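You operate a simulated robot arm through the tools that you are given. There is no shell and no other tool.

The job below is to be done with a simulated two-armed robot. You get a single attempt, and the scene is never put back.

JOB
Clamp the tuft, card it straight, then lift the clamp.
Fine: the hand card goes back to its spot. Set down upright: hand card.

It is judged by the outcome, as a careful person would: the job done as asked, and still so three seconds after it is handed in. It fails if anything else is knocked over, pushed out of place, dropped, spilled or broken.

ROBOT AND FRAMES
Two 7-joint arms with fingered hands on one trunk that stands fixed in place. Base frame: the origin is at the foot of the trunk, x ahead of it, y to its left, z up. Readings come in mm, rad, newtons and seconds.
The left shoulder is at [200, 135, 920], the right one opposite. Payload 4 kg a hand.
The TCP of each hand is the grasp point between the finger pads, 25 mm short of the fingertips. In the tool frame z runs along the fingers and y along their closing line. Largest opening 88 mm; the body of the gripper starts 29 mm behind the TCP. The gripper is a hand of 4 fingers: y runs from the thumb to the fingers, the wrist lies at [-13, -106, -174] in the tool frame, and closing takes about 1.5 s.
Orientation is that of the tool frame in the base frame, as a unit quaternion [x, y, z, w]. With the fingers straight down and the wrist toward the robot, the tool's x, y and z point along [0, 1, 0], [1, 0, 0] and [0, 0, -1] of the base frame.

CONTROLS
- The arms move only by the tool step_arm. It takes "left_increments", "right_increments" or both (then of equal length, played together; a hand with none holds still); each is a list of rows, each a list of 6 numbers: the turn, a rotation vector about the tool's x, y, z in rad, then the shift along the tool's x, y, z in mm. In form: [[rx, ry, rz, x, y, z], ...]. A call has 1 to 20 rows; each row is the pose to reach, as a shift and turn from the pose commanded when the call began, along the tool's axes at that moment. "left_grip" and "right_grip" are, for a hand that has rows, the finger opening in mm, from 0 to 88, set as the call begins (left out, the last holds). Rows are played at 5 a second. More than 50 mm and 0.15 rad between two rows, or a gripper value outside its range, and nothing of the call is played. Where a pose cannot be reached the arm comes as near as it can. A force on the tool above 90 N (or 10 N above the force at the start of the call, whichever is more), or a blocked arm, ends the call early, and 0.2 s more pass. The fingers move at their own pace (about 153 mm/s each) and stop on an object; they squeeze with about 25 N. The grip force told is the motor's: it shows also when the fingers shut on nothing. Time passes only in rows, and 0.2 s behind the last, so rows that repeat a pose let the fingers close. It gives the time, the measured TCP pose, the force on the tool (base axes), the opening and the grip force at its end, in the units of the frame above (readings bear some noise), with the torque about the TCP (base axes, N m) and any sound that the robot's microphone picked up.
- Cameras (640 x 400 px; columns grow to the right, rows downward): "scene" is now at [149.2, -7.7, 1541.1]; the picture's right is [-0.10, -1.00, 0.00], its down [-0.56, 0.05, -0.83] and it looks along [0.83, -0.08, -0.56] (base axes); focal length 332 px, centre (320, 200). "left" rides on the left gripper at [-64, -83, -98] in its tool frame; the picture's right is [-0.62, -0.37, 0.69], its down [0.71, -0.63, 0.30] and it looks along [0.32, 0.68, 0.65] (tool axes); focal length 265 px, centre (320, 200). "right" rides on the right gripper at [64, -83, -98] in its tool frame; the picture's right is [-0.62, 0.37, -0.69], its down [-0.71, -0.63, 0.30] and it looks along [-0.32, 0.68, 0.65] (tool axes); focal length 265 px, centre (320, 200). There is no depth. A picture from a camera that has moved, and an enlarged one, comes with that camera's place and axes in the base frame and with its lens.
- capture(camera): a new picture of that camera. The clock stands still meanwhile.
- slide_trunk(by): slides the trunk up (or, below 0, down) by that many mm; the arms and the scene camera ride with it, the base frame stays. It gives what a move gives, with no picture.
- finger_targets(index, middle, ring, thumb_bend, thumb_turn, hand): sets how far each is bent, from 0 (flat) to 1 (curled in); at 0.3 the hand is open as for a grip, at 0.7 the pads meet at the TCP. One left out holds its place. A second passes; each finger stops where it meets its share of the squeeze, and holds until it gets a number again. A gripper value or a shape takes the hand back. It gives what a move gives, with no picture; readings hold the bend of each and the force on the fingers (four entries, about 0 where the hand has none), thumb and palm. thumb_turn goes from beside the hand (0) to across from the fingers (1), as for a grip.
- grasp_type(shape, hand): the hand has 4 fingers and takes this shape, open, in about a second: jaw (thumb against the fingers, like two jaws); tri (thumb and two fingers); tip (a fingertip pinch); poke (one finger out to press); point (the index stretched); flat (the hand flat); cup (the hand cupped); fist (a fist). The gripper value then closes the fingers along that shape, each until it touches; the sizes above hold for jaw. It gives what a move gives, with no picture.
- head_to(pan, tilt): turns the head with the scene camera to pan (to the left, within 1.693 rad either way) and tilt (down, from -0.506 to 1.204), counted from straight ahead of the robot. It gives what a move gives.
- inspect(camera, box): a new picture of the part [left, top, right, bottom] of that camera's present view, enlarged. The clock stands still meanwhile.
- close_job(): hands the job in; it is judged then, once.

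Places have to be worked out from the pictures, the camera data and where the tool is seen. Open the grippers and draw the arms clear of the work before you hand the job in, unless the task says otherwise.

The tools are called after "Request:" as name(argument=value, ...) on one line, values as JSON. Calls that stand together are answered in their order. step_arm: Moves the arms, as the interface text tells. Its arguments: {"type":"object","properties":{"left_increments":{"type":"array","items":{"type":"array","items":{"type":"number"}}},"left_grip":{"type":"number"},"right_increments":{"type":"array","items":{"type":"array","items":{"type":"number"}}},"right_grip":{"type":"number"}},"required":[]} The other tools are called the same way: slide_trunk (by) slides the trunk up or down; grasp_type (shape, hand) gives the hand a shape; finger_targets (index, middle, ring, thumb_bend, thumb_turn, hand) moves the fingers one by one; head_to (pan, tilt) turns the head that bears the scene camera; capture (camera) takes a picture; inspect (camera, box) takes an enlarged picture of a part of a camera's view; close_job () hands the job in.

At the start:

```text
t: 0.0
left_position: [613.0, 200.7, 1258.1]
left_tcp_rot: [0.707, 0.707, -0.001, 0.0]
left_ft_force: [0.2, -0.1, 0.1]
left_moment: [-0.02, -0.02, 0.0]
left_gripper_width: 87.5
left_grip_force: 0.0
left_shape: jaw
left_bend: [0.3, 0.3, 0.3, 0.3, 0.98]
left_finger forces: [0.1, 0.0, 0.0, 0.0, 0.0, 0.1]
right_position: [576.4, -308.3, 1294.0]
right_tcp_rot: [0.707, 0.707, 0.0, 0.0]
right_ft_force: [-0.4, -0.3, -0.5]
right_moment: [0.0, 0.03, -0.01]
right_gripper_width: 87.5
right_grip_force: 0.0
right_shape: jaw
right_bend: [0.3, 0.3, 0.3, 0.3, 0.98]
right_finger forces: [0.0, 0.1, 0.1, 0.1, 0.0, 0.1]
trunk travel left (down, up): [-525.0, 245.0]
head pan, tilt: [-0.094, 0.593]
```

scene: 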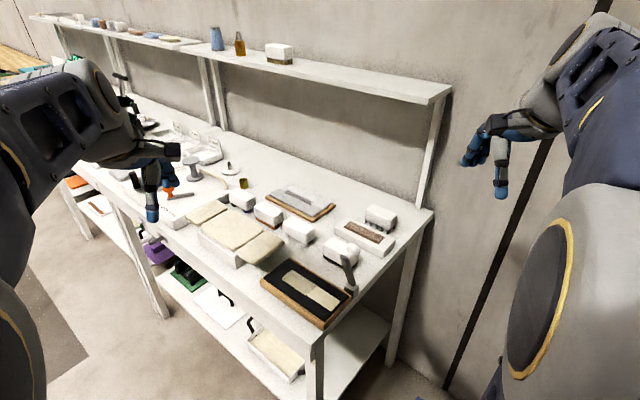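
right: 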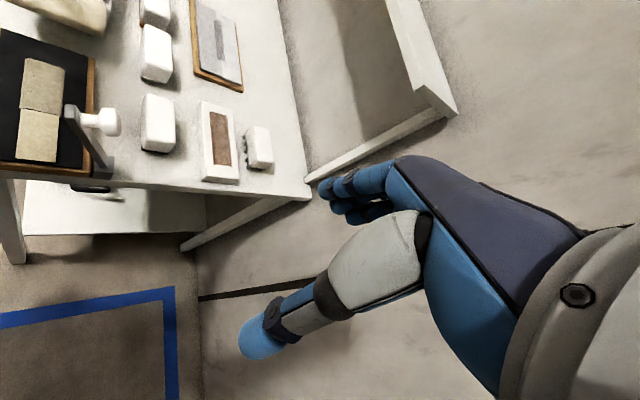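
left: 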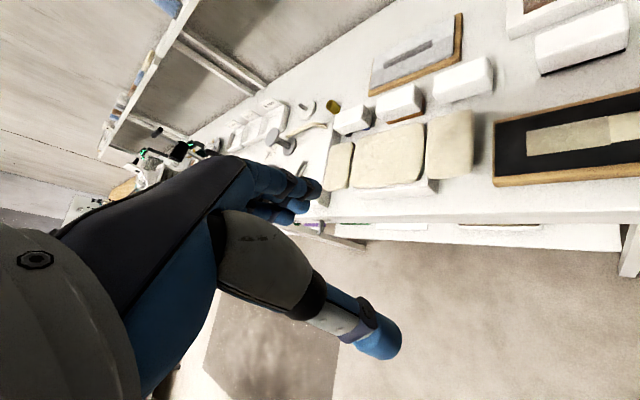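

I start by looking closer at the bench to find the tuft, the clamp and the hand card.

Request:
inspect(camera="scene", box=[240, 170, 420, 340])

Request:
inspect(camera="scene", box=[80, 110, 300, 270])

Request:
inspect(camera="right", box=[0, 0, 320, 200])

Request:
inspect(camera="left", box=[220, 0, 640, 240])

```text
2.35 times, centred on (330, 255) of scene
camera zoom: at [149.2, -7.7, 1541.1], right [-0.1, -1.0, 0.0], down [-0.56, 0.05, -0.83], along [0.83, -0.08, -0.56], focal length 780 px, centre (296, 71)
```

zoom: 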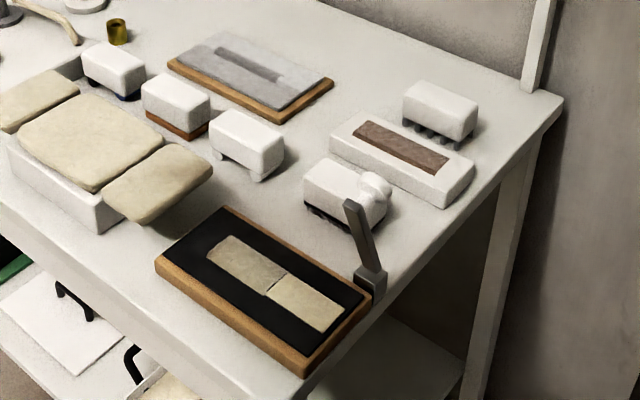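

```text
2.50 times, centred on (190, 190) of scene
camera zoom: at [149.2, -7.7, 1541.1], right [-0.1, -1.0, 0.0], down [-0.56, 0.05, -0.83], along [0.83, -0.08, -0.56], focal length 829 px, centre (645, 225)
```

zoom: 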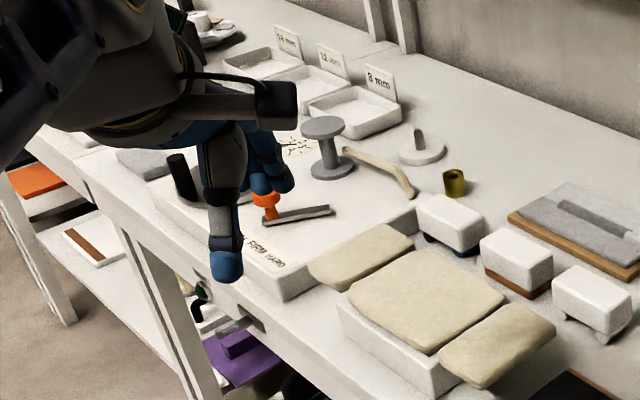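

```text
2.00 times, centred on (160, 100) of right
camera zoom: at [492.7, -243.5, 1392.1], right [0.37, -0.62, 0.69], down [-0.63, -0.71, -0.3], along [0.68, -0.32, -0.65], focal length 531 px, centre (640, 400)
```

zoom: 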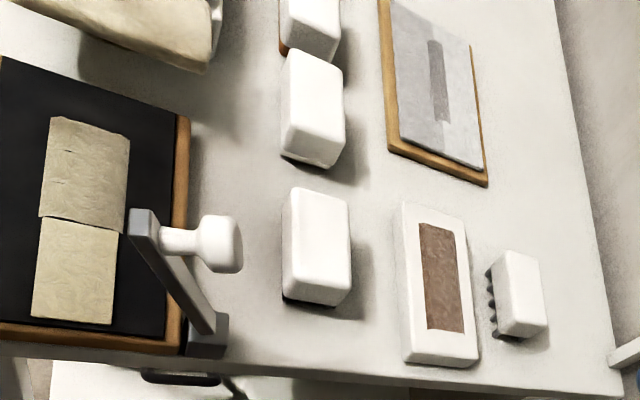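

```text
1.52 times, centred on (430, 120) of left
camera zoom: at [529.2, 137.4, 1358.3], right [-0.37, -0.62, -0.69], down [-0.63, 0.71, -0.3], along [0.68, 0.32, -0.65], focal length 404 px, centre (152, 322)
```

zoom: 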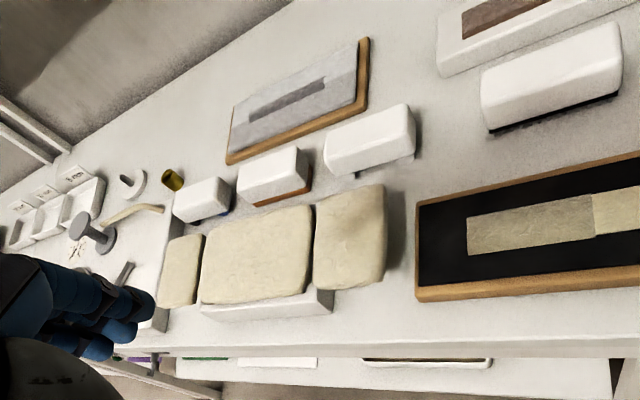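

The left arm hides part of the bench, so I turn the head left to look at the rest and see what else is there.

Request:
head_to(pan=0.5, tilt=0.6)

Request:
capture(camera="scene")

```text
t: 1.0
left_position: [612.9, 199.4, 1259.9]
left_tcp_rot: [0.707, 0.707, 0.0, 0.0]
left_ft_force: [0.6, 0.2, -0.1]
left_moment: [-0.01, 0.0, -0.02]
left_gripper_width: 87.8
left_grip_force: 0.1
left_shape: jaw
left_bend: [0.3, 0.3, 0.3, 0.3, 0.98]
left_finger forces: [0.0, 0.1, 0.0, 0.1, 0.1, 0.1]
right_position: [575.3, -307.7, 1293.7]
right_tcp_rot: [0.707, 0.707, 0.001, 0.0]
right_ft_force: [-0.6, 0.6, 0.0]
right_moment: [-0.03, -0.02, 0.01]
right_gripper_width: 87.4
right_grip_force: 0.0
right_shape: jaw
right_bend: [0.3, 0.3, 0.3, 0.3, 0.98]
right_finger forces: [0.0, 0.0, 0.1, 0.1, 0.1, 0.0]
trunk travel left (down, up): [-525.0, 245.0]
head pan, tilt: [0.499, 0.6]
```

```text
taken
camera scene: at [138.7, 42.9, 1540.5], right [0.48, -0.88, 0.0], down [-0.5, -0.27, -0.83], along [0.72, 0.39, -0.56], focal length 332 px, centre (320, 200)
```

scene: 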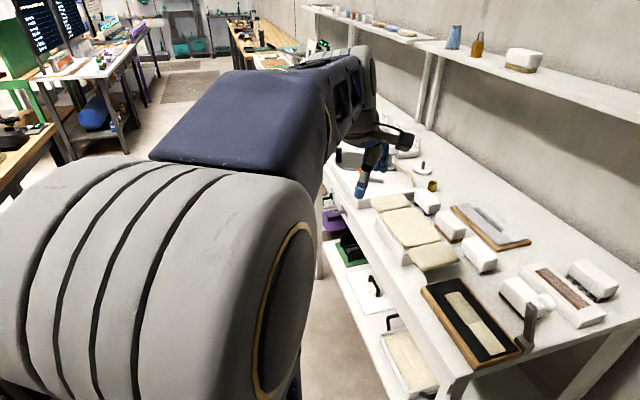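

The work seems to be at the near right part of the bench. I turn the head back and look steeper, then zoom in narrowly on each object.

Request:
head_to(pan=-0.15, tilt=0.8)

Request:
capture(camera="scene")

```text
t: 2.0
left_position: [613.7, 199.6, 1259.4]
left_tcp_rot: [0.707, 0.707, 0.0, 0.0]
left_ft_force: [-0.4, 0.1, -0.2]
left_moment: [-0.02, -0.04, -0.02]
left_gripper_width: 87.5
left_grip_force: 0.1
left_shape: jaw
left_bend: [0.3, 0.3, 0.3, 0.3, 0.98]
left_finger forces: [0.0, 0.0, 0.0, 0.0, 0.0, 0.0]
right_position: [575.2, -306.9, 1294.4]
right_tcp_rot: [0.707, 0.707, 0.0, 0.0]
right_ft_force: [0.0, 0.5, 0.0]
right_moment: [-0.01, 0.01, -0.04]
right_gripper_width: 87.7
right_grip_force: 0.1
right_shape: jaw
right_bend: [0.3, 0.3, 0.3, 0.3, 0.98]
right_finger forces: [0.0, 0.0, 0.0, 0.1, 0.1, 0.1]
trunk travel left (down, up): [-525.0, 245.0]
head pan, tilt: [-0.15, 0.799]
```

```text
taken
camera scene: at [140.8, -11.3, 1523.7], right [-0.15, -0.99, 0.0], down [-0.71, 0.11, -0.7], along [0.69, -0.1, -0.72], focal length 332 px, centre (320, 200)
```

scene: 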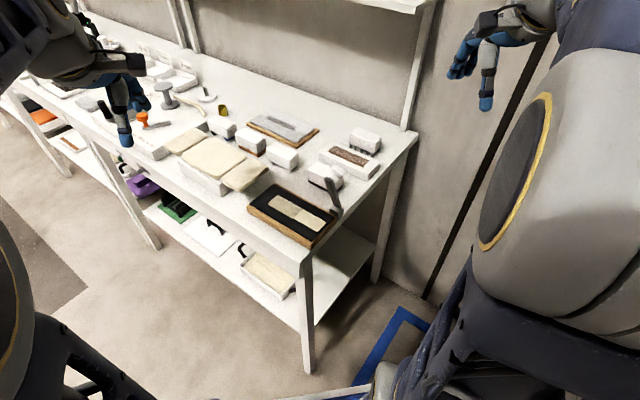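

Zooming in on the individual regions to identify the objects.

Request:
inspect(camera="scene", box=[240, 165, 350, 250])

Request:
inspect(camera="scene", box=[300, 120, 390, 195])

Request:
inspect(camera="scene", box=[160, 90, 320, 200])

Request:
inspect(camera="scene", box=[60, 50, 220, 160])

```text
4.71 times, centred on (295, 208) of scene
camera zoom: at [140.8, -11.3, 1523.7], right [-0.15, -0.99, 0.0], down [-0.71, 0.11, -0.7], along [0.69, -0.1, -0.72], focal length 1560 px, centre (438, 165)
```

zoom: 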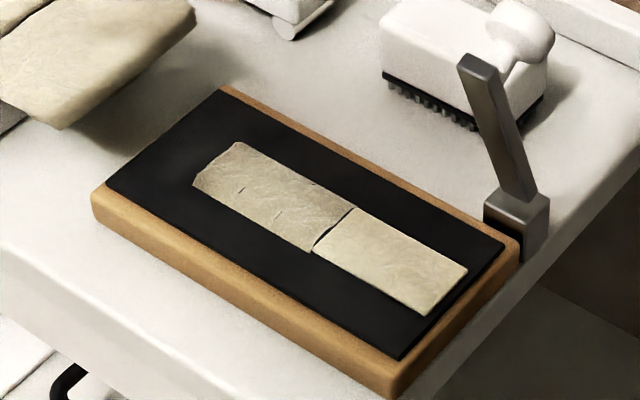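

```text
5.33 times, centred on (345, 158) of scene
camera zoom: at [140.8, -11.3, 1523.7], right [-0.15, -0.99, 0.0], down [-0.71, 0.11, -0.7], along [0.69, -0.1, -0.72], focal length 1768 px, centre (187, 427)
```

zoom: 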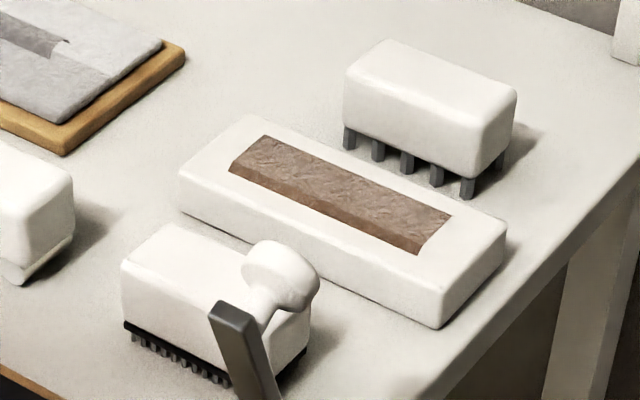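

```text
3.64 times, centred on (240, 145) of scene
camera zoom: at [140.8, -11.3, 1523.7], right [-0.15, -0.99, 0.0], down [-0.71, 0.11, -0.7], along [0.69, -0.1, -0.72], focal length 1206 px, centre (611, 400)
```

zoom: 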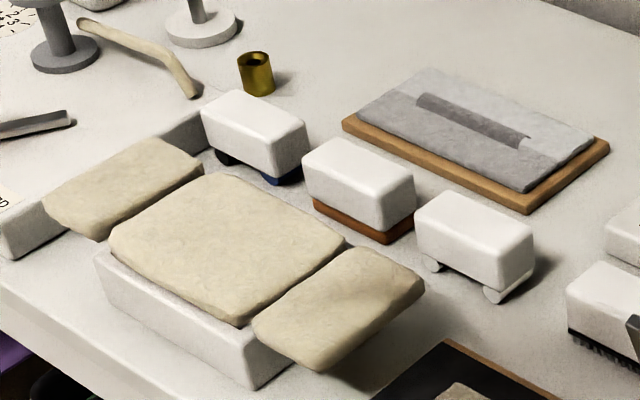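

```text
3.64 times, centred on (140, 105) of scene
camera zoom: at [140.8, -11.3, 1523.7], right [-0.15, -0.99, 0.0], down [-0.71, 0.11, -0.7], along [0.69, -0.1, -0.72], focal length 1206 px, centre (974, 546)
```

zoom: 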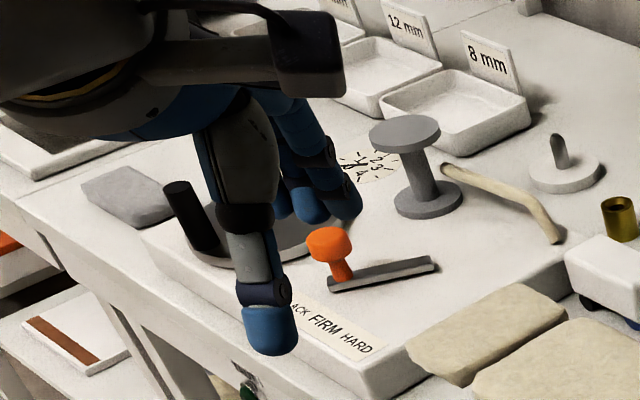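

The black-felted wooden board with the beige strip and a lever clamp (white knob) looks like the carding station. The fine-toothed block next to it looks like the hand card, and the bench lies about 45° to my axes. I turn the right hand to match and move it nearer for a closer view.

Request:
step_arm(right_increments=[[0, 0, -0.131, 26, -3, 19], [0, 0, -0.262, 52, -5, 38], [0, 0, -0.393, 78, -8, 57], [0, 0, -0.524, 104, -10, 76], [0, 0, -0.655, 130, -13, 95], [0, 0, -0.785, 157, -15, 114]])

Request:
capture(camera="right")

Request:
capture(camera="scene")

```text
t: 3.4
left_position: [613.8, 199.7, 1259.4]
left_tcp_rot: [0.707, 0.707, 0.0, -0.001]
left_ft_force: [0.8, -0.9, 0.3]
left_moment: [-0.01, 0.03, 0.01]
left_gripper_width: 87.7
left_grip_force: 0.0
left_shape: jaw
left_bend: [0.3, 0.3, 0.3, 0.3, 0.98]
left_finger forces: [0.0, 0.1, 0.0, 0.0, 0.1, 0.0]
right_position: [559.4, -148.8, 1179.7]
right_tcp_rot: [0.383, 0.924, 0.0, 0.0]
right_ft_force: [-0.5, 0.1, 0.1]
right_moment: [0.0, 0.02, 0.0]
right_gripper_width: 87.6
right_grip_force: 0.2
right_shape: jaw
right_bend: [0.3, 0.3, 0.3, 0.3, 0.98]
right_finger forces: [0.0, 0.0, 0.0, 0.0, 0.0, 0.1]
trunk travel left (down, up): [-525.0, 245.0]
head pan, tilt: [-0.15, 0.799]
```

```text
taken
camera right: at [455.9, -163.9, 1277.9], right [0.7, -0.18, 0.69], down [0.06, -0.95, -0.3], along [0.71, 0.25, -0.65], focal length 265 px, centre (320, 200)
```

right: 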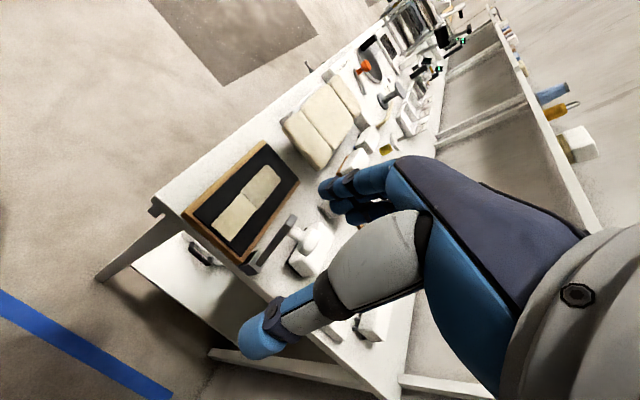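

```text
taken
camera scene: at [140.7, -11.5, 1523.7], right [-0.15, -0.99, 0.0], down [-0.71, 0.11, -0.7], along [0.69, -0.1, -0.72], focal length 332 px, centre (320, 200)
```

scene: 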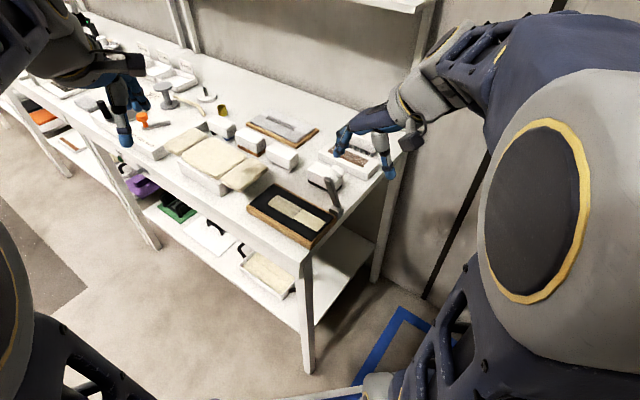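

The right camera now sees the board, lever and card from another side; I zoom in to measure and identify.

Request:
inspect(camera="right", box=[180, 130, 360, 280])

Request:
inspect(camera="right", box=[260, 190, 360, 290])

Request:
inspect(camera="scene", box=[290, 140, 400, 220])

```text
2.67 times, centred on (270, 205) of right
camera zoom: at [455.9, -163.9, 1277.9], right [0.7, -0.18, 0.69], down [0.06, -0.95, -0.3], along [0.71, 0.25, -0.65], focal length 708 px, centre (453, 187)
```

zoom: 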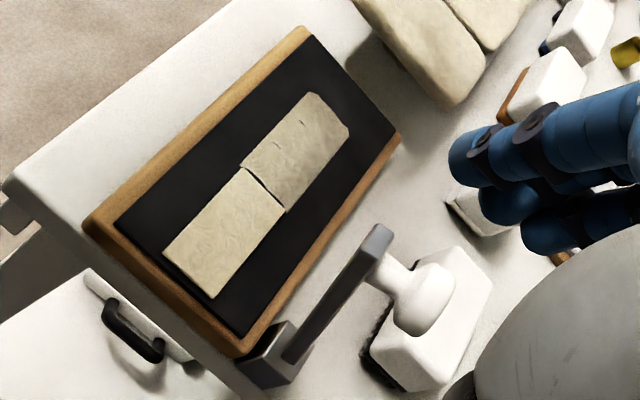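

```text
4.00 times, centred on (310, 240) of right
camera zoom: at [455.9, -163.9, 1277.9], right [0.7, -0.18, 0.69], down [0.06, -0.95, -0.3], along [0.71, 0.25, -0.65], focal length 1062 px, centre (360, 40)
```

zoom: 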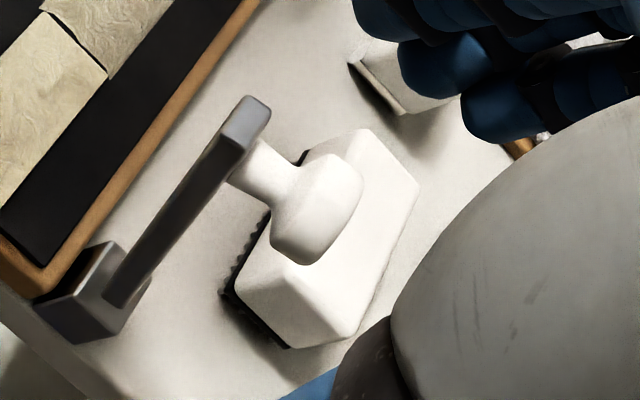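

```text
5.00 times, centred on (345, 180) of scene
camera zoom: at [140.7, -11.5, 1523.7], right [-0.15, -0.99, 0.0], down [-0.71, 0.11, -0.7], along [0.69, -0.1, -0.72], focal length 1658 px, centre (195, 300)
```

zoom: 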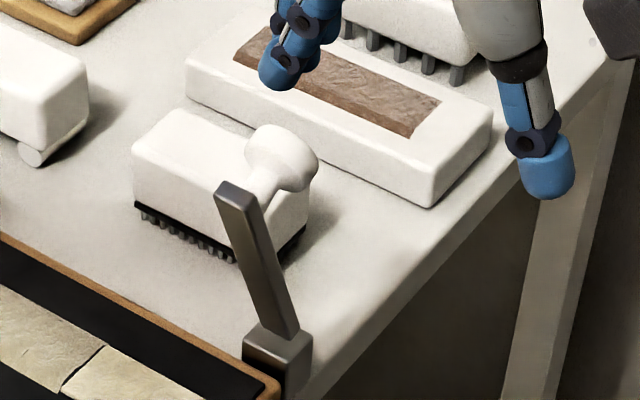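

Triangulating gives the lever tip near (645,-104,1061), its knob near (666,-128,1057) and its pivot near (676,-136,930). It swings toward the robot's left-front, across the tuft's end. The fine-toothed card sits near (790,-123) with its top at about 958. I bring the right hand above the knob, closing line along the lever's axis, to check alignment.

Request:
step_arm(right_increments=[[0, 0, 0, -20, 30, 16], [0, 0, 0, -40, 60, 33], [0, 0, 0, -60.7, 90, 50]])

Request:
capture(camera="right")

Request:
inspect(camera="scene", box=[280, 110, 400, 230])

Request:
capture(camera="left")

```text
t: 4.2
left_position: [612.4, 200.0, 1260.0]
left_tcp_rot: [0.707, 0.707, 0.0, 0.0]
left_ft_force: [1.3, 0.2, 0.5]
left_moment: [0.0, -0.02, 0.01]
left_gripper_width: 87.6
left_grip_force: 0.0
left_shape: jaw
left_bend: [0.3, 0.3, 0.3, 0.3, 0.98]
left_finger forces: [0.0, 0.0, 0.1, 0.1, 0.1, 0.0]
right_position: [668.1, -130.3, 1130.9]
right_tcp_rot: [0.383, 0.924, 0.0, 0.0]
right_ft_force: [0.5, 0.1, -0.5]
right_moment: [0.0, -0.02, 0.0]
right_gripper_width: 87.7
right_grip_force: 0.1
right_shape: jaw
right_bend: [0.3, 0.3, 0.3, 0.3, 0.98]
right_finger forces: [0.0, 0.1, 0.0, 0.1, 0.0, 0.0]
trunk travel left (down, up): [-525.0, 245.0]
head pan, tilt: [-0.15, 0.799]
```

```text
taken
camera right: at [563.5, -143.5, 1227.9], right [0.7, -0.18, 0.69], down [0.06, -0.95, -0.3], along [0.71, 0.25, -0.65], focal length 265 px, centre (320, 200)
```

right: 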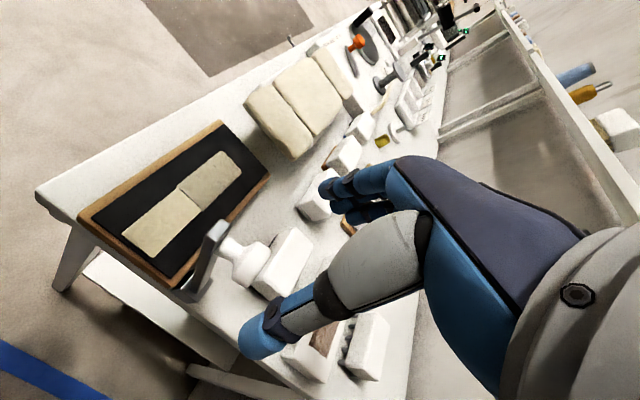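

```text
3.33 times, centred on (340, 170) of scene
camera zoom: at [140.3, -11.4, 1523.7], right [-0.15, -0.99, 0.0], down [-0.71, 0.11, -0.7], along [0.69, -0.1, -0.72], focal length 1105 px, centre (253, 300)
```

zoom: 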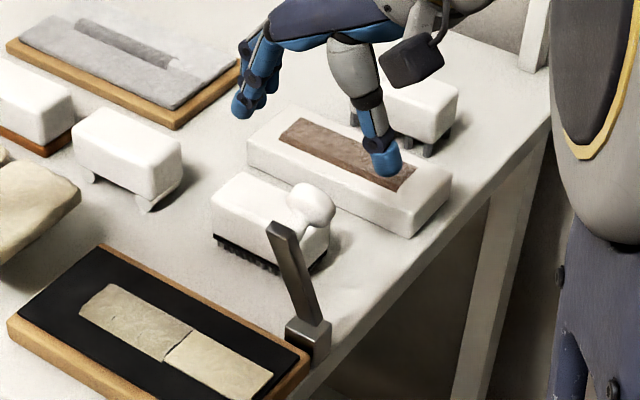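

```text
taken
camera left: at [528.8, 137.3, 1358.5], right [-0.37, -0.62, -0.69], down [-0.63, 0.71, -0.3], along [0.68, 0.32, -0.65], focal length 265 px, centre (320, 200)
```

left: 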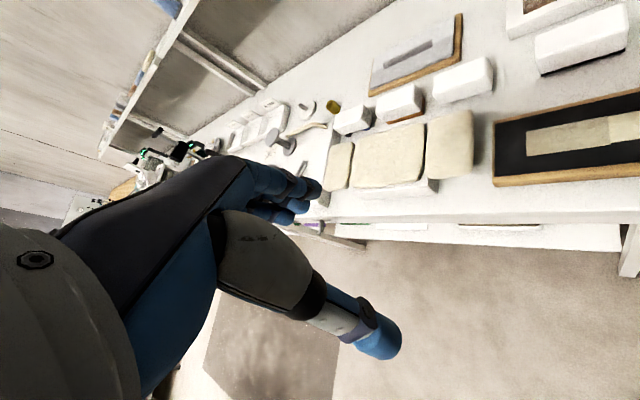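

The hand is above the knob. I zoom in on the knob from the right camera to fix its place more exactly.

Request:
inspect(camera="right", box=[170, 200, 330, 320])

Request:
inspect(camera="scene", box=[315, 155, 355, 235])

```text
3.33 times, centred on (250, 260) of right
camera zoom: at [563.5, -143.5, 1227.9], right [0.7, -0.18, 0.69], down [0.06, -0.95, -0.3], along [0.71, 0.25, -0.65], focal length 885 px, centre (553, 0)
```

zoom: 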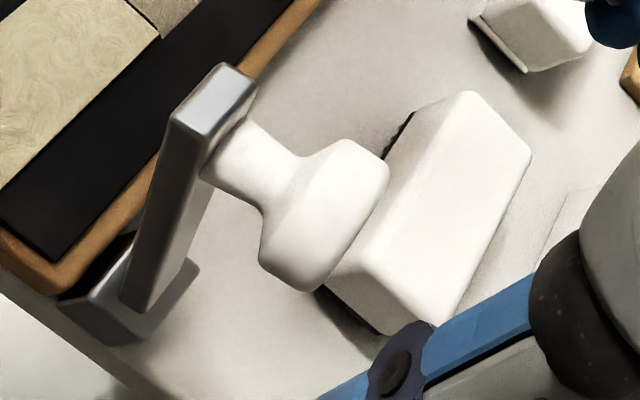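

```text
5.00 times, centred on (335, 195) of scene
camera zoom: at [140.3, -11.4, 1523.7], right [-0.15, -0.99, 0.0], down [-0.71, 0.11, -0.7], along [0.69, -0.1, -0.72], focal length 1658 px, centre (245, 225)
```

zoom: 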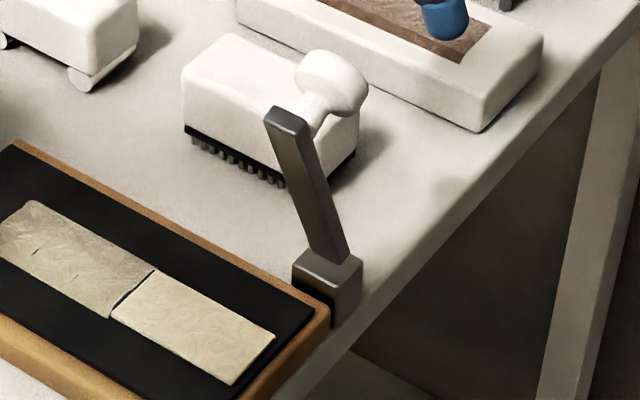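

The knob head is about 35 mm wide at (669.5,-130.5,1054), right under the hand. I lower to straddle it with the fingers open, then look.

Request:
step_arm(right_increments=[[0, 0, 0, -1, 1, 25], [0, 0, 0, -1, 1, 50], [0, 0, 0, -1, 1, 70]])

Request:
capture(camera="right")

Request:
inspect(camera="scene", box=[290, 130, 400, 230])

```text
t: 5.0
left_position: [613.7, 200.8, 1259.7]
left_tcp_rot: [0.707, 0.707, 0.0, 0.0]
left_ft_force: [-0.1, -0.4, -0.5]
left_moment: [-0.04, -0.02, 0.0]
left_gripper_width: 87.5
left_grip_force: 0.1
left_shape: jaw
left_bend: [0.3, 0.3, 0.3, 0.3, 0.98]
left_finger forces: [0.0, 0.0, 0.0, 0.0, 0.1, 0.0]
right_position: [668.2, -129.6, 1060.4]
right_tcp_rot: [0.383, 0.924, 0.0, 0.0]
right_ft_force: [-0.8, 0.9, 0.4]
right_moment: [0.0, 0.03, -0.02]
right_gripper_width: 87.6
right_grip_force: 0.0
right_shape: jaw
right_bend: [0.3, 0.3, 0.3, 0.3, 0.98]
right_finger forces: [0.1, 0.0, 0.1, 0.0, 0.0, 0.0]
trunk travel left (down, up): [-525.0, 245.0]
head pan, tilt: [-0.15, 0.799]
```

```text
taken
camera right: at [564.4, -143.8, 1158.1], right [0.7, -0.18, 0.69], down [0.06, -0.95, -0.3], along [0.71, 0.25, -0.65], focal length 265 px, centre (320, 200)
```

right: 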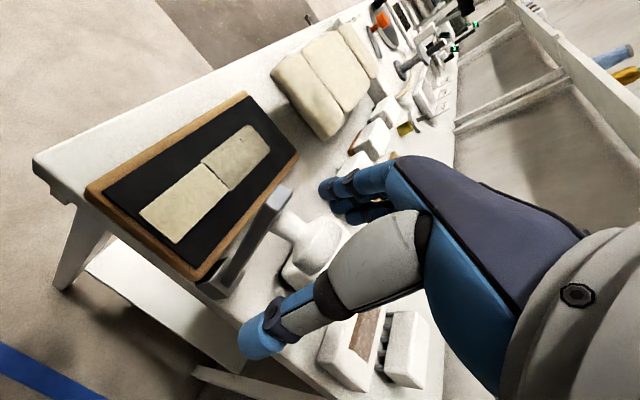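

```text
4.00 times, centred on (345, 180) of scene
camera zoom: at [140.7, -11.3, 1523.7], right [-0.15, -0.99, 0.0], down [-0.71, 0.11, -0.7], along [0.69, -0.1, -0.72], focal length 1326 px, centre (220, 280)
```

zoom: 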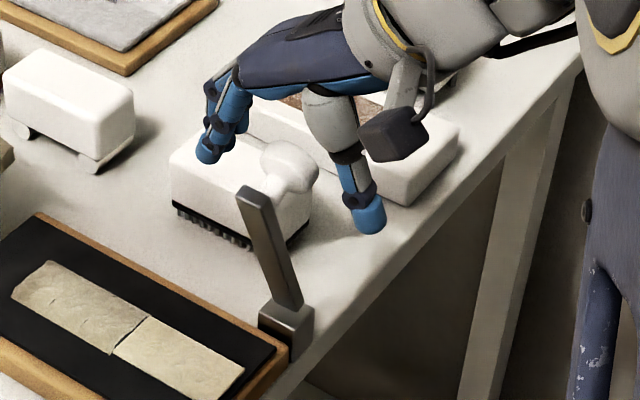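

The knob sits between thumb and fingers. I close the hand on it while holding still.

Request:
step_arm(right_increments=[[0, 0, 0, 0, 0, 0], [0, 0, 0, 0, 0, 0], [0, 0, 0, 0, 0, 0], [0, 0, 0, 0, 0, 0], [0, 0, 0, 0, 0, 0], [0, 0, 0, 0, 0, 0], [0, 0, 0, 0, 0, 0], [0, 0, 0, 0, 0, 0]], right_grip=25)

Request:
capture(camera="right")

Request:
inspect(camera="scene", box=[290, 130, 400, 230])

```text
t: 6.8
left_position: [613.5, 201.1, 1258.8]
left_tcp_rot: [0.707, 0.707, 0.0, 0.0]
left_ft_force: [0.1, 0.4, -0.4]
left_moment: [-0.01, -0.01, -0.04]
left_gripper_width: 87.6
left_grip_force: 0.0
left_shape: jaw
left_bend: [0.3, 0.3, 0.3, 0.3, 0.98]
left_finger forces: [0.1, 0.0, 0.1, 0.1, 0.0, 0.0]
right_position: [668.7, -129.8, 1060.9]
right_tcp_rot: [0.383, 0.924, 0.0, 0.0]
right_ft_force: [-0.1, 0.2, 0.2]
right_moment: [0.03, -0.01, -0.01]
right_gripper_width: 25.3
right_grip_force: 0.0
right_shape: jaw
right_bend: [0.74, 0.54, 0.52, 0.74, 1.0]
right_finger forces: [0.0, 0.0, 0.1, 0.0, 0.0, 0.1]
trunk travel left (down, up): [-525.0, 245.0]
head pan, tilt: [-0.15, 0.799]
```

```text
taken
camera right: at [564.5, -143.7, 1158.4], right [0.7, -0.18, 0.69], down [0.06, -0.95, -0.3], along [0.71, 0.25, -0.65], focal length 265 px, centre (320, 200)
```

right: 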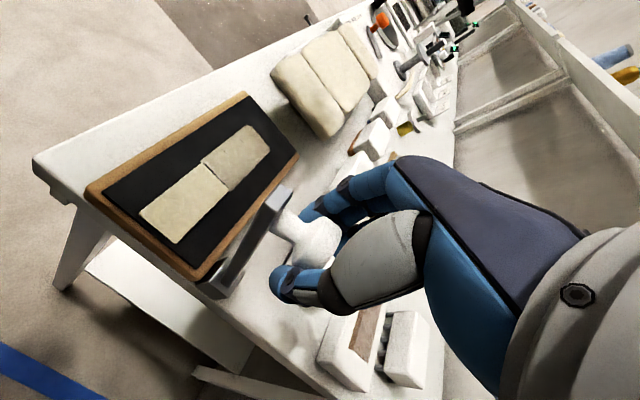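

```text
4.00 times, centred on (345, 180) of scene
camera zoom: at [140.8, -11.4, 1523.6], right [-0.15, -0.99, 0.0], down [-0.71, 0.11, -0.7], along [0.69, -0.1, -0.72], focal length 1326 px, centre (220, 280)
```

zoom: 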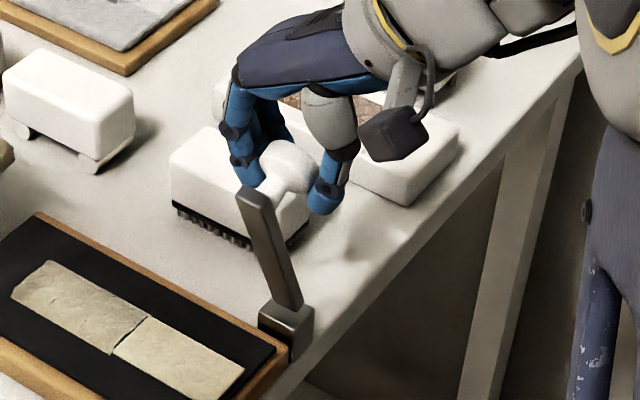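

The fingers have only reached the commanded 25 mm with no squeeze yet, so I command a firmer close.

Request:
step_arm(right_increments=[[0, 0, 0, 0, 0, 0], [0, 0, 0, 0, 0, 0], [0, 0, 0, 0, 0, 0], [0, 0, 0, 0, 0, 0], [0, 0, 0, 0, 0, 0]], right_grip=10)

Request:
inspect(camera="right", box=[200, 150, 440, 330])

Request:
inspect(camera="scene", box=[310, 145, 390, 215])

```text
t: 8.0
left_position: [614.1, 200.0, 1258.5]
left_tcp_rot: [0.707, 0.707, 0.0, 0.0]
left_ft_force: [0.3, 0.4, -0.3]
left_moment: [-0.02, 0.0, -0.01]
left_gripper_width: 87.6
left_grip_force: 0.0
left_shape: jaw
left_bend: [0.3, 0.3, 0.3, 0.3, 0.98]
left_finger forces: [0.0, 0.0, 0.0, 0.0, 0.1, 0.0]
right_position: [668.6, -130.9, 1059.0]
right_tcp_rot: [0.382, 0.924, 0.0, -0.001]
right_ft_force: [-7.4, -5.8, -16.0]
right_moment: [-0.09, 0.13, 0.05]
right_gripper_width: 15.2
right_grip_force: 25.3
right_shape: jaw
right_bend: [0.74, 0.63, 0.68, 0.74, 1.0]
right_finger forces: [12.7, 5.3, 0.0, 0.1, 25.2, 0.0]
trunk travel left (down, up): [-525.0, 245.0]
head pan, tilt: [-0.15, 0.799]
```

```text
2.22 times, centred on (320, 240) of right
camera zoom: at [564.2, -144.3, 1157.6], right [0.7, -0.18, 0.69], down [0.06, -0.95, -0.3], along [0.71, 0.25, -0.66], focal length 590 px, centre (320, 111)
```

zoom: 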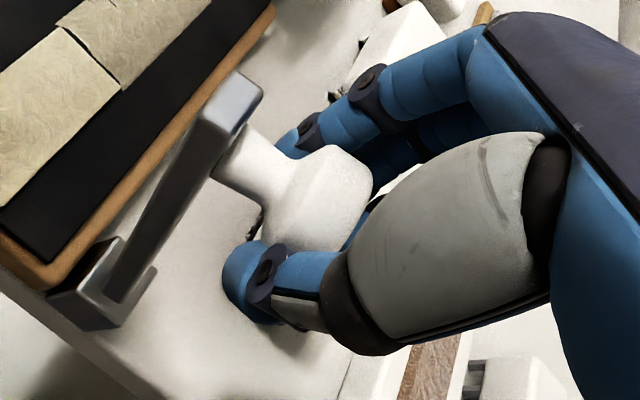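

```text
5.71 times, centred on (350, 180) of scene
camera zoom: at [140.9, -11.7, 1523.5], right [-0.15, -0.99, 0.0], down [-0.71, 0.11, -0.7], along [0.69, -0.1, -0.72], focal length 1894 px, centre (149, 314)
```

zoom: 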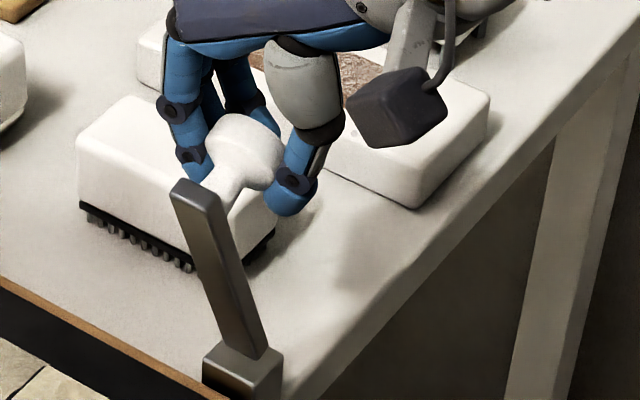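

The pads closed under the knob's round (tool is pushed down by 16 N), so the grip is too low. I open a little, rise about 12 mm and close again to hold it across its middle.

Request:
step_arm(right_increments=[[0, 0, 0, 0, 0, 0], [0, 0, 0, 0, 0, 0], [0, 0, 0, 0, 0, -6], [0, 0, 0, 0, 0, -12], [0, 0, 0, 0, 0, -12]], right_grip=65)

Request:
step_arm(right_increments=[[0, 0, 0, 0, 0, 0], [0, 0, 0, 0, 0, 0], [0, 0, 0, 0, 0, 0], [0, 0, 0, 0, 0, 0], [0, 0, 0, 0, 0, 0], [0, 0, 0, 0, 0, 0]], right_grip=10)

Request:
inspect(camera="right", box=[200, 150, 440, 330])

Request:
inspect(camera="scene", box=[310, 145, 390, 215])

```text
t: 9.2
left_position: [613.0, 200.6, 1259.3]
left_tcp_rot: [0.707, 0.707, 0.001, 0.0]
left_ft_force: [-0.6, -0.3, -0.4]
left_moment: [0.02, 0.02, 0.0]
left_gripper_width: 87.4
left_grip_force: 0.0
left_shape: jaw
left_bend: [0.3, 0.3, 0.3, 0.3, 0.98]
left_finger forces: [0.0, 0.1, 0.1, 0.0, 0.0, 0.0]
right_position: [668.0, -130.5, 1071.6]
right_tcp_rot: [0.383, 0.924, -0.001, 0.0]
right_ft_force: [-0.1, 0.1, -0.3]
right_moment: [-0.01, 0.0, -0.03]
right_gripper_width: 64.8
right_grip_force: 0.1
right_shape: jaw
right_bend: [0.27, 0.36, 0.33, 0.55, 0.99]
right_finger forces: [0.1, 0.0, 0.0, 0.0, 0.0, 0.0]
trunk travel left (down, up): [-525.0, 245.0]
head pan, tilt: [-0.15, 0.799]
```

```text
t: 10.6
left_position: [613.9, 200.5, 1257.0]
left_tcp_rot: [0.707, 0.707, 0.0, 0.0]
left_ft_force: [0.2, 0.2, 0.7]
left_moment: [0.01, -0.01, 0.02]
left_gripper_width: 87.6
left_grip_force: 0.1
left_shape: jaw
left_bend: [0.3, 0.3, 0.3, 0.3, 0.98]
left_finger forces: [0.0, 0.1, 0.0, 0.0, 0.0, 0.1]
right_position: [666.7, -131.0, 1072.4]
right_tcp_rot: [0.383, 0.924, 0.0, -0.001]
right_ft_force: [-5.0, -1.2, -3.9]
right_moment: [-0.04, 0.09, 0.06]
right_gripper_width: 22.7
right_grip_force: 25.0
right_shape: jaw
right_bend: [0.73, 0.55, 0.61, 0.74, 1.0]
right_finger forces: [13.3, 7.1, 0.0, 0.0, 23.6, 0.0]
trunk travel left (down, up): [-525.0, 245.0]
head pan, tilt: [-0.15, 0.799]
```

```text
2.22 times, centred on (320, 240) of right
camera zoom: at [564.2, -144.4, 1169.5], right [0.7, -0.18, 0.69], down [0.06, -0.95, -0.3], along [0.71, 0.25, -0.65], focal length 590 px, centre (320, 111)
```

zoom: 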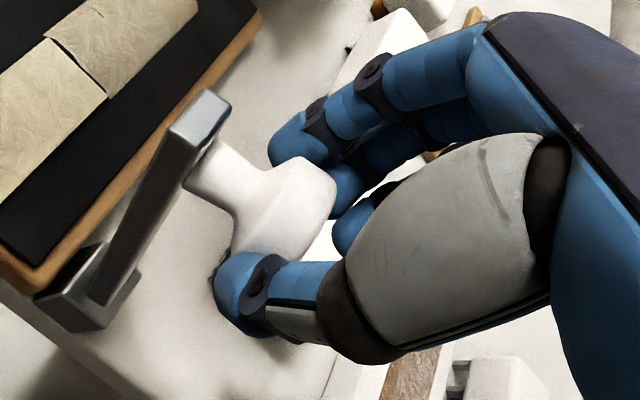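

```text
5.71 times, centred on (350, 180) of scene
camera zoom: at [140.7, -11.5, 1523.6], right [-0.15, -0.99, 0.0], down [-0.71, 0.11, -0.7], along [0.69, -0.1, -0.72], focal length 1894 px, centre (149, 314)
```

zoom: 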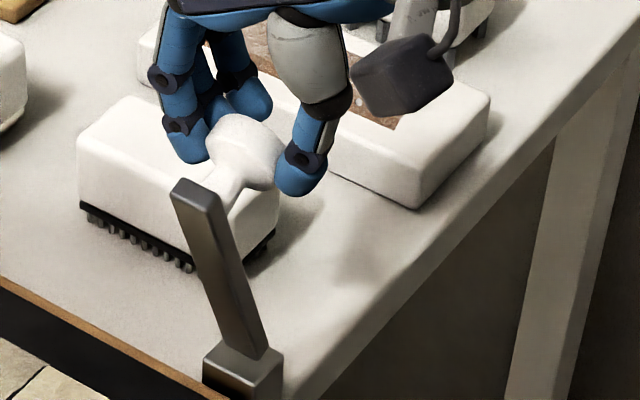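

The grip now holds the knob across its middle with about 25 N. I try the first 10° of the lever's arc toward the board and watch the force.

Request:
step_arm(right_increments=[[0, 0, 0, 5.4, 0, 0.5], [0, 0, 0, 10.7, 0, 1.2], [0, 0, 0, 16.1, 0, 2.2], [0, 0, 0, 21.4, 0, 3.4]])

Request:
inspect(camera="scene", box=[300, 145, 380, 225])

```text
t: 11.6
left_position: [613.2, 199.4, 1258.9]
left_tcp_rot: [0.707, 0.707, 0.001, 0.0]
left_ft_force: [-0.4, -0.3, 0.5]
left_moment: [0.01, -0.01, 0.02]
left_gripper_width: 87.6
left_grip_force: 0.1
left_shape: jaw
left_bend: [0.3, 0.3, 0.3, 0.3, 0.98]
left_finger forces: [0.1, 0.0, 0.0, 0.0, 0.0, 0.0]
right_position: [653.6, -115.9, 1067.8]
right_tcp_rot: [0.383, 0.924, 0.0, -0.001]
right_ft_force: [-2.9, -6.9, -7.3]
right_moment: [-0.2, 0.02, -0.01]
right_gripper_width: 22.1
right_grip_force: 24.8
right_shape: jaw
right_bend: [0.73, 0.55, 0.61, 0.74, 1.0]
right_finger forces: [11.6, 7.7, 0.0, 0.1, 25.9, 0.0]
trunk travel left (down, up): [-525.0, 245.0]
head pan, tilt: [-0.15, 0.799]
```

```text
5.00 times, centred on (340, 185) of scene
camera zoom: at [140.9, -11.7, 1523.6], right [-0.15, -0.99, 0.0], down [-0.71, 0.11, -0.7], along [0.69, -0.1, -0.72], focal length 1658 px, centre (220, 275)
```

zoom: 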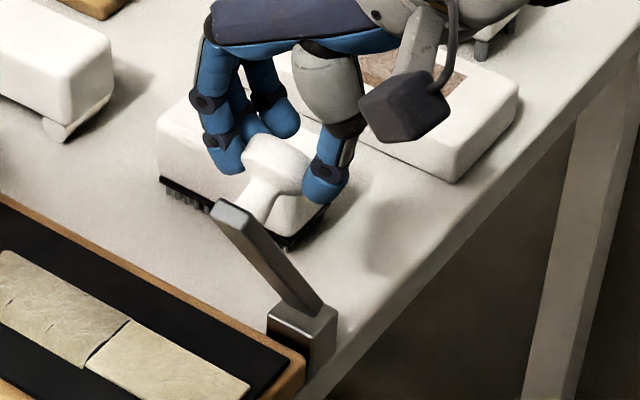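

The lever follows well with small forces. I continue along the arc by another 30°.

Request:
step_arm(right_increments=[[0, 0, 0, 5.2, 0, 1.6], [0, 0, 0, 10.4, 0, 3.4], [0, 0, 0, 15.5, 0, 5.4], [0, 0, 0, 20.5, 0, 7.6], [0, 0, 0, 25.4, 0, 10.1], [0, 0, 0, 30.2, 0, 12.7], [0, 0, 0, 34.8, 0, 15.5], [0, 0, 0, 39.4, 0, 18.6], [0, 0, 0, 43.8, 0, 21.8], [0, 0, 0, 48.1, 0, 25.2], [0, 0, 0, 52.3, 0, 28.8], [0, 0, 0, 56.2, 0, 32.7]])

Request:
inspect(camera="scene", box=[280, 155, 380, 235])

Request:
capture(camera="right")

```text
t: 14.2
left_position: [612.9, 200.3, 1258.6]
left_tcp_rot: [0.707, 0.707, 0.001, 0.0]
left_ft_force: [-0.6, 0.6, 0.5]
left_moment: [0.03, -0.03, 0.0]
left_gripper_width: 87.4
left_grip_force: 0.1
left_shape: jaw
left_bend: [0.3, 0.3, 0.3, 0.3, 0.98]
left_finger forces: [0.1, 0.0, 0.1, 0.1, 0.0, 0.0]
right_position: [612.1, -74.4, 1037.6]
right_tcp_rot: [0.383, 0.924, 0.0, 0.0]
right_ft_force: [1.1, -10.3, -5.2]
right_moment: [-0.27, -0.18, -0.1]
right_gripper_width: 22.1
right_grip_force: 25.1
right_shape: jaw
right_bend: [0.73, 0.56, 0.61, 0.74, 1.0]
right_finger forces: [10.8, 8.6, 0.0, 0.0, 25.2, 0.0]
trunk travel left (down, up): [-525.0, 245.0]
head pan, tilt: [-0.15, 0.799]
```

```text
5.00 times, centred on (330, 195) of scene
camera zoom: at [140.9, -11.8, 1523.6], right [-0.15, -0.99, 0.0], down [-0.71, 0.11, -0.7], along [0.69, -0.1, -0.72], focal length 1658 px, centre (270, 225)
```

zoom: 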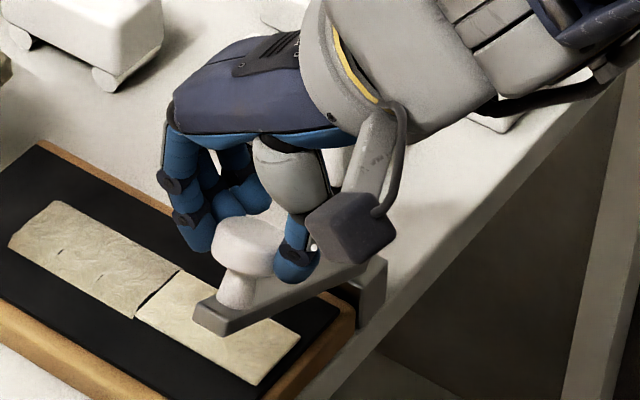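

```text
taken
camera right: at [509.6, -88.7, 1134.4], right [0.7, -0.18, 0.69], down [0.06, -0.95, -0.3], along [0.71, 0.25, -0.65], focal length 265 px, centre (320, 200)
```

right: 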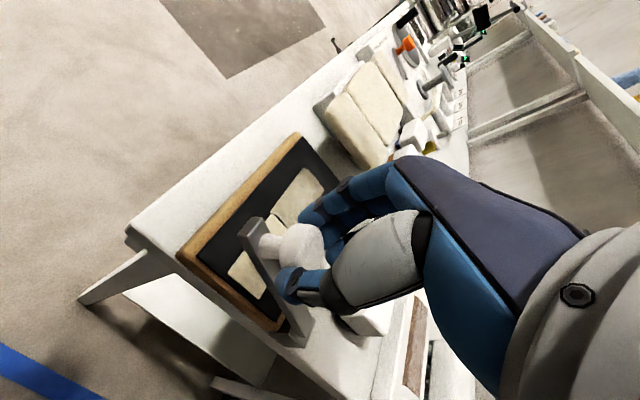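

The lever is now about 30° above flat, forces still small. I continue down in two parts, checking before contact with the tuft.

Request:
step_arm(right_increments=[[0, 0, 0, 3.9, 0, 3.8], [0, 0, 0, 7.5, 0, 7.9], [0, 0, 0, 11, 0, 12], [0, 0, 0, 14.3, 0, 16.3], [0, 0, 0, 17.4, 0, 20.8], [0, 0, 0, 20.2, 0, 25.4], [0, 0, 0, 22.9, 0, 30.1], [0, 0, 0, 25.4, 0, 34.9]])

Request:
inspect(camera="scene", box=[270, 165, 370, 245])

Request:
inspect(camera="right", box=[170, 130, 390, 350])

```text
t: 16.0
left_position: [613.5, 199.8, 1258.9]
left_tcp_rot: [0.707, 0.707, 0.0, 0.0]
left_ft_force: [0.0, 0.6, 0.1]
left_moment: [0.0, -0.02, -0.01]
left_gripper_width: 87.4
left_grip_force: 0.0
left_shape: jaw
left_bend: [0.3, 0.3, 0.3, 0.3, 0.98]
left_finger forces: [0.1, 0.0, 0.1, 0.0, 0.0, 0.1]
right_position: [595.7, -56.8, 1001.7]
right_tcp_rot: [0.383, 0.924, 0.0, 0.001]
right_ft_force: [5.7, -10.7, -3.8]
right_moment: [-0.2, -0.29, -0.13]
right_gripper_width: 21.5
right_grip_force: 25.0
right_shape: jaw
right_bend: [0.74, 0.55, 0.61, 0.73, 1.0]
right_finger forces: [9.2, 11.9, 0.0, 0.0, 23.4, 0.0]
trunk travel left (down, up): [-525.0, 245.0]
head pan, tilt: [-0.15, 0.799]
```

```text
5.00 times, centred on (320, 205) of scene
camera zoom: at [141.0, -11.8, 1523.6], right [-0.15, -0.99, 0.0], down [-0.71, 0.11, -0.7], along [0.69, -0.1, -0.72], focal length 1658 px, centre (320, 175)
```

zoom: 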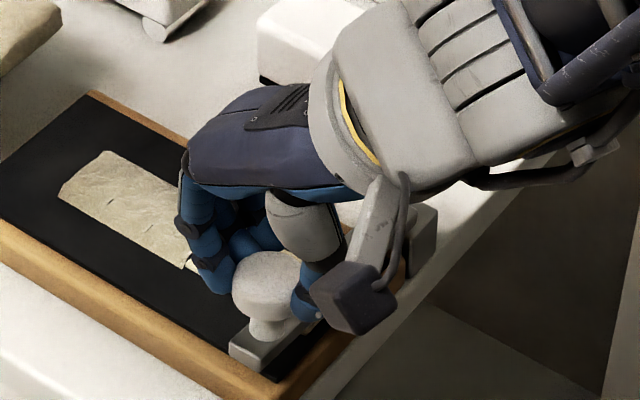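

```text
1.82 times, centred on (280, 240) of right
camera zoom: at [492.0, -71.1, 1099.5], right [0.7, -0.18, 0.69], down [0.06, -0.95, -0.3], along [0.71, 0.25, -0.65], focal length 483 px, centre (393, 127)
```

zoom: 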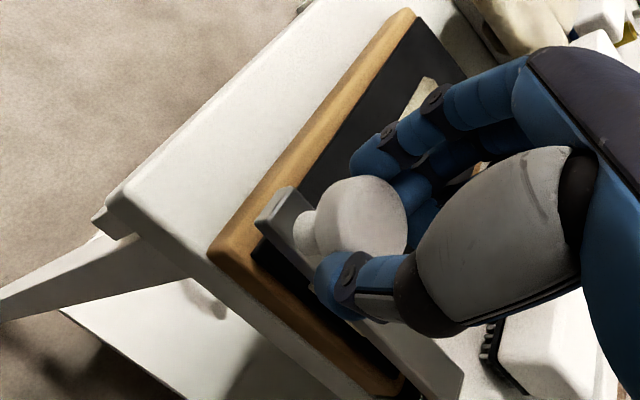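

Lever nearly flat; the sideways pull of about 11 N says I'm a few mm too far out. I ease back 3 mm and go down in small steps, looking for the clamp's seat.

Request:
step_arm(right_increments=[[0, 0, 0, -2, 0, 3], [0, 0, 0, -3, 0, 6], [0, 0, 0, -3, 0, 9], [0, 0, 0, -3, 0, 12]])

Request:
inspect(camera="scene", box=[270, 165, 370, 245])

Request:
inspect(camera="right", box=[170, 130, 390, 350])

```text
t: 17.0
left_position: [613.1, 200.5, 1258.2]
left_tcp_rot: [0.707, 0.707, 0.0, 0.0]
left_ft_force: [-0.4, -0.6, 0.3]
left_moment: [-0.05, 0.04, 0.02]
left_gripper_width: 87.3
left_grip_force: 0.0
left_shape: jaw
left_bend: [0.3, 0.3, 0.3, 0.3, 0.98]
left_finger forces: [0.0, 0.0, 0.1, 0.0, 0.0, 0.0]
right_position: [596.1, -57.0, 990.2]
right_tcp_rot: [0.381, 0.925, 0.001, 0.0]
right_ft_force: [-13.0, 6.1, 10.0]
right_moment: [-0.01, 0.19, 0.13]
right_gripper_width: 22.4
right_grip_force: 24.9
right_shape: jaw
right_bend: [0.74, 0.56, 0.61, 0.74, 1.0]
right_finger forces: [16.6, 6.9, 0.0, 0.0, 25.9, 0.1]
trunk travel left (down, up): [-525.0, 245.0]
head pan, tilt: [-0.15, 0.799]
```

```text
5.00 times, centred on (320, 205) of scene
camera zoom: at [140.0, -11.0, 1523.9], right [-0.15, -0.99, 0.0], down [-0.71, 0.11, -0.7], along [0.69, -0.1, -0.72], focal length 1658 px, centre (320, 175)
```

zoom: 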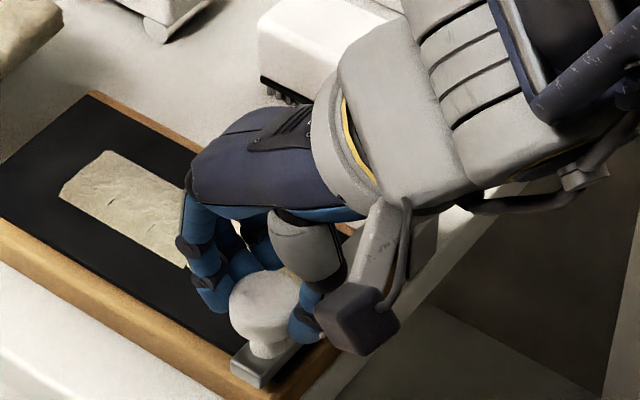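

```text
1.82 times, centred on (280, 240) of right
camera zoom: at [492.3, -71.9, 1087.7], right [0.7, -0.18, 0.69], down [0.06, -0.95, -0.31], along [0.71, 0.26, -0.65], focal length 483 px, centre (393, 127)
```

zoom: 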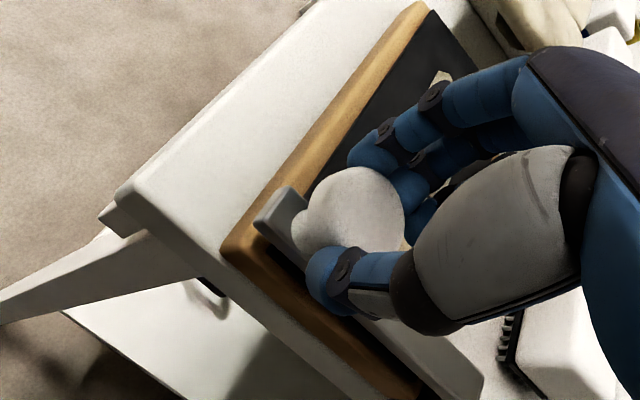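

Force has flipped (knob now pushes back and up by about 10 N), so it's near its seat. I ease outward 2 mm and press a few more mm down.

Request:
step_arm(right_increments=[[0, 0, 0, 1.5, 0, 1], [0, 0, 0, 2, 0, 2], [0, 0, 0, 2, 0, 3], [0, 0, 0, 2, 0, 3]])

```text
t: 18.0
left_position: [612.9, 200.4, 1259.7]
left_tcp_rot: [0.707, 0.707, 0.001, 0.0]
left_ft_force: [-0.1, -0.5, 0.1]
left_moment: [0.01, -0.02, -0.01]
left_gripper_width: 87.7
left_grip_force: 0.0
left_shape: jaw
left_bend: [0.3, 0.3, 0.3, 0.3, 0.98]
left_finger forces: [0.1, 0.0, 0.0, 0.0, 0.0, 0.0]
right_position: [596.1, -58.7, 987.8]
right_tcp_rot: [0.382, 0.924, 0.0, 0.002]
right_ft_force: [-13.6, 7.4, 30.2]
right_moment: [0.02, 0.17, 0.16]
right_gripper_width: 23.9
right_grip_force: 24.9
right_shape: jaw
right_bend: [0.74, 0.55, 0.61, 0.74, 1.0]
right_finger forces: [19.6, 9.8, 0.0, 0.0, 30.3, 0.0]
trunk travel left (down, up): [-525.0, 245.0]
head pan, tilt: [-0.15, 0.799]
```

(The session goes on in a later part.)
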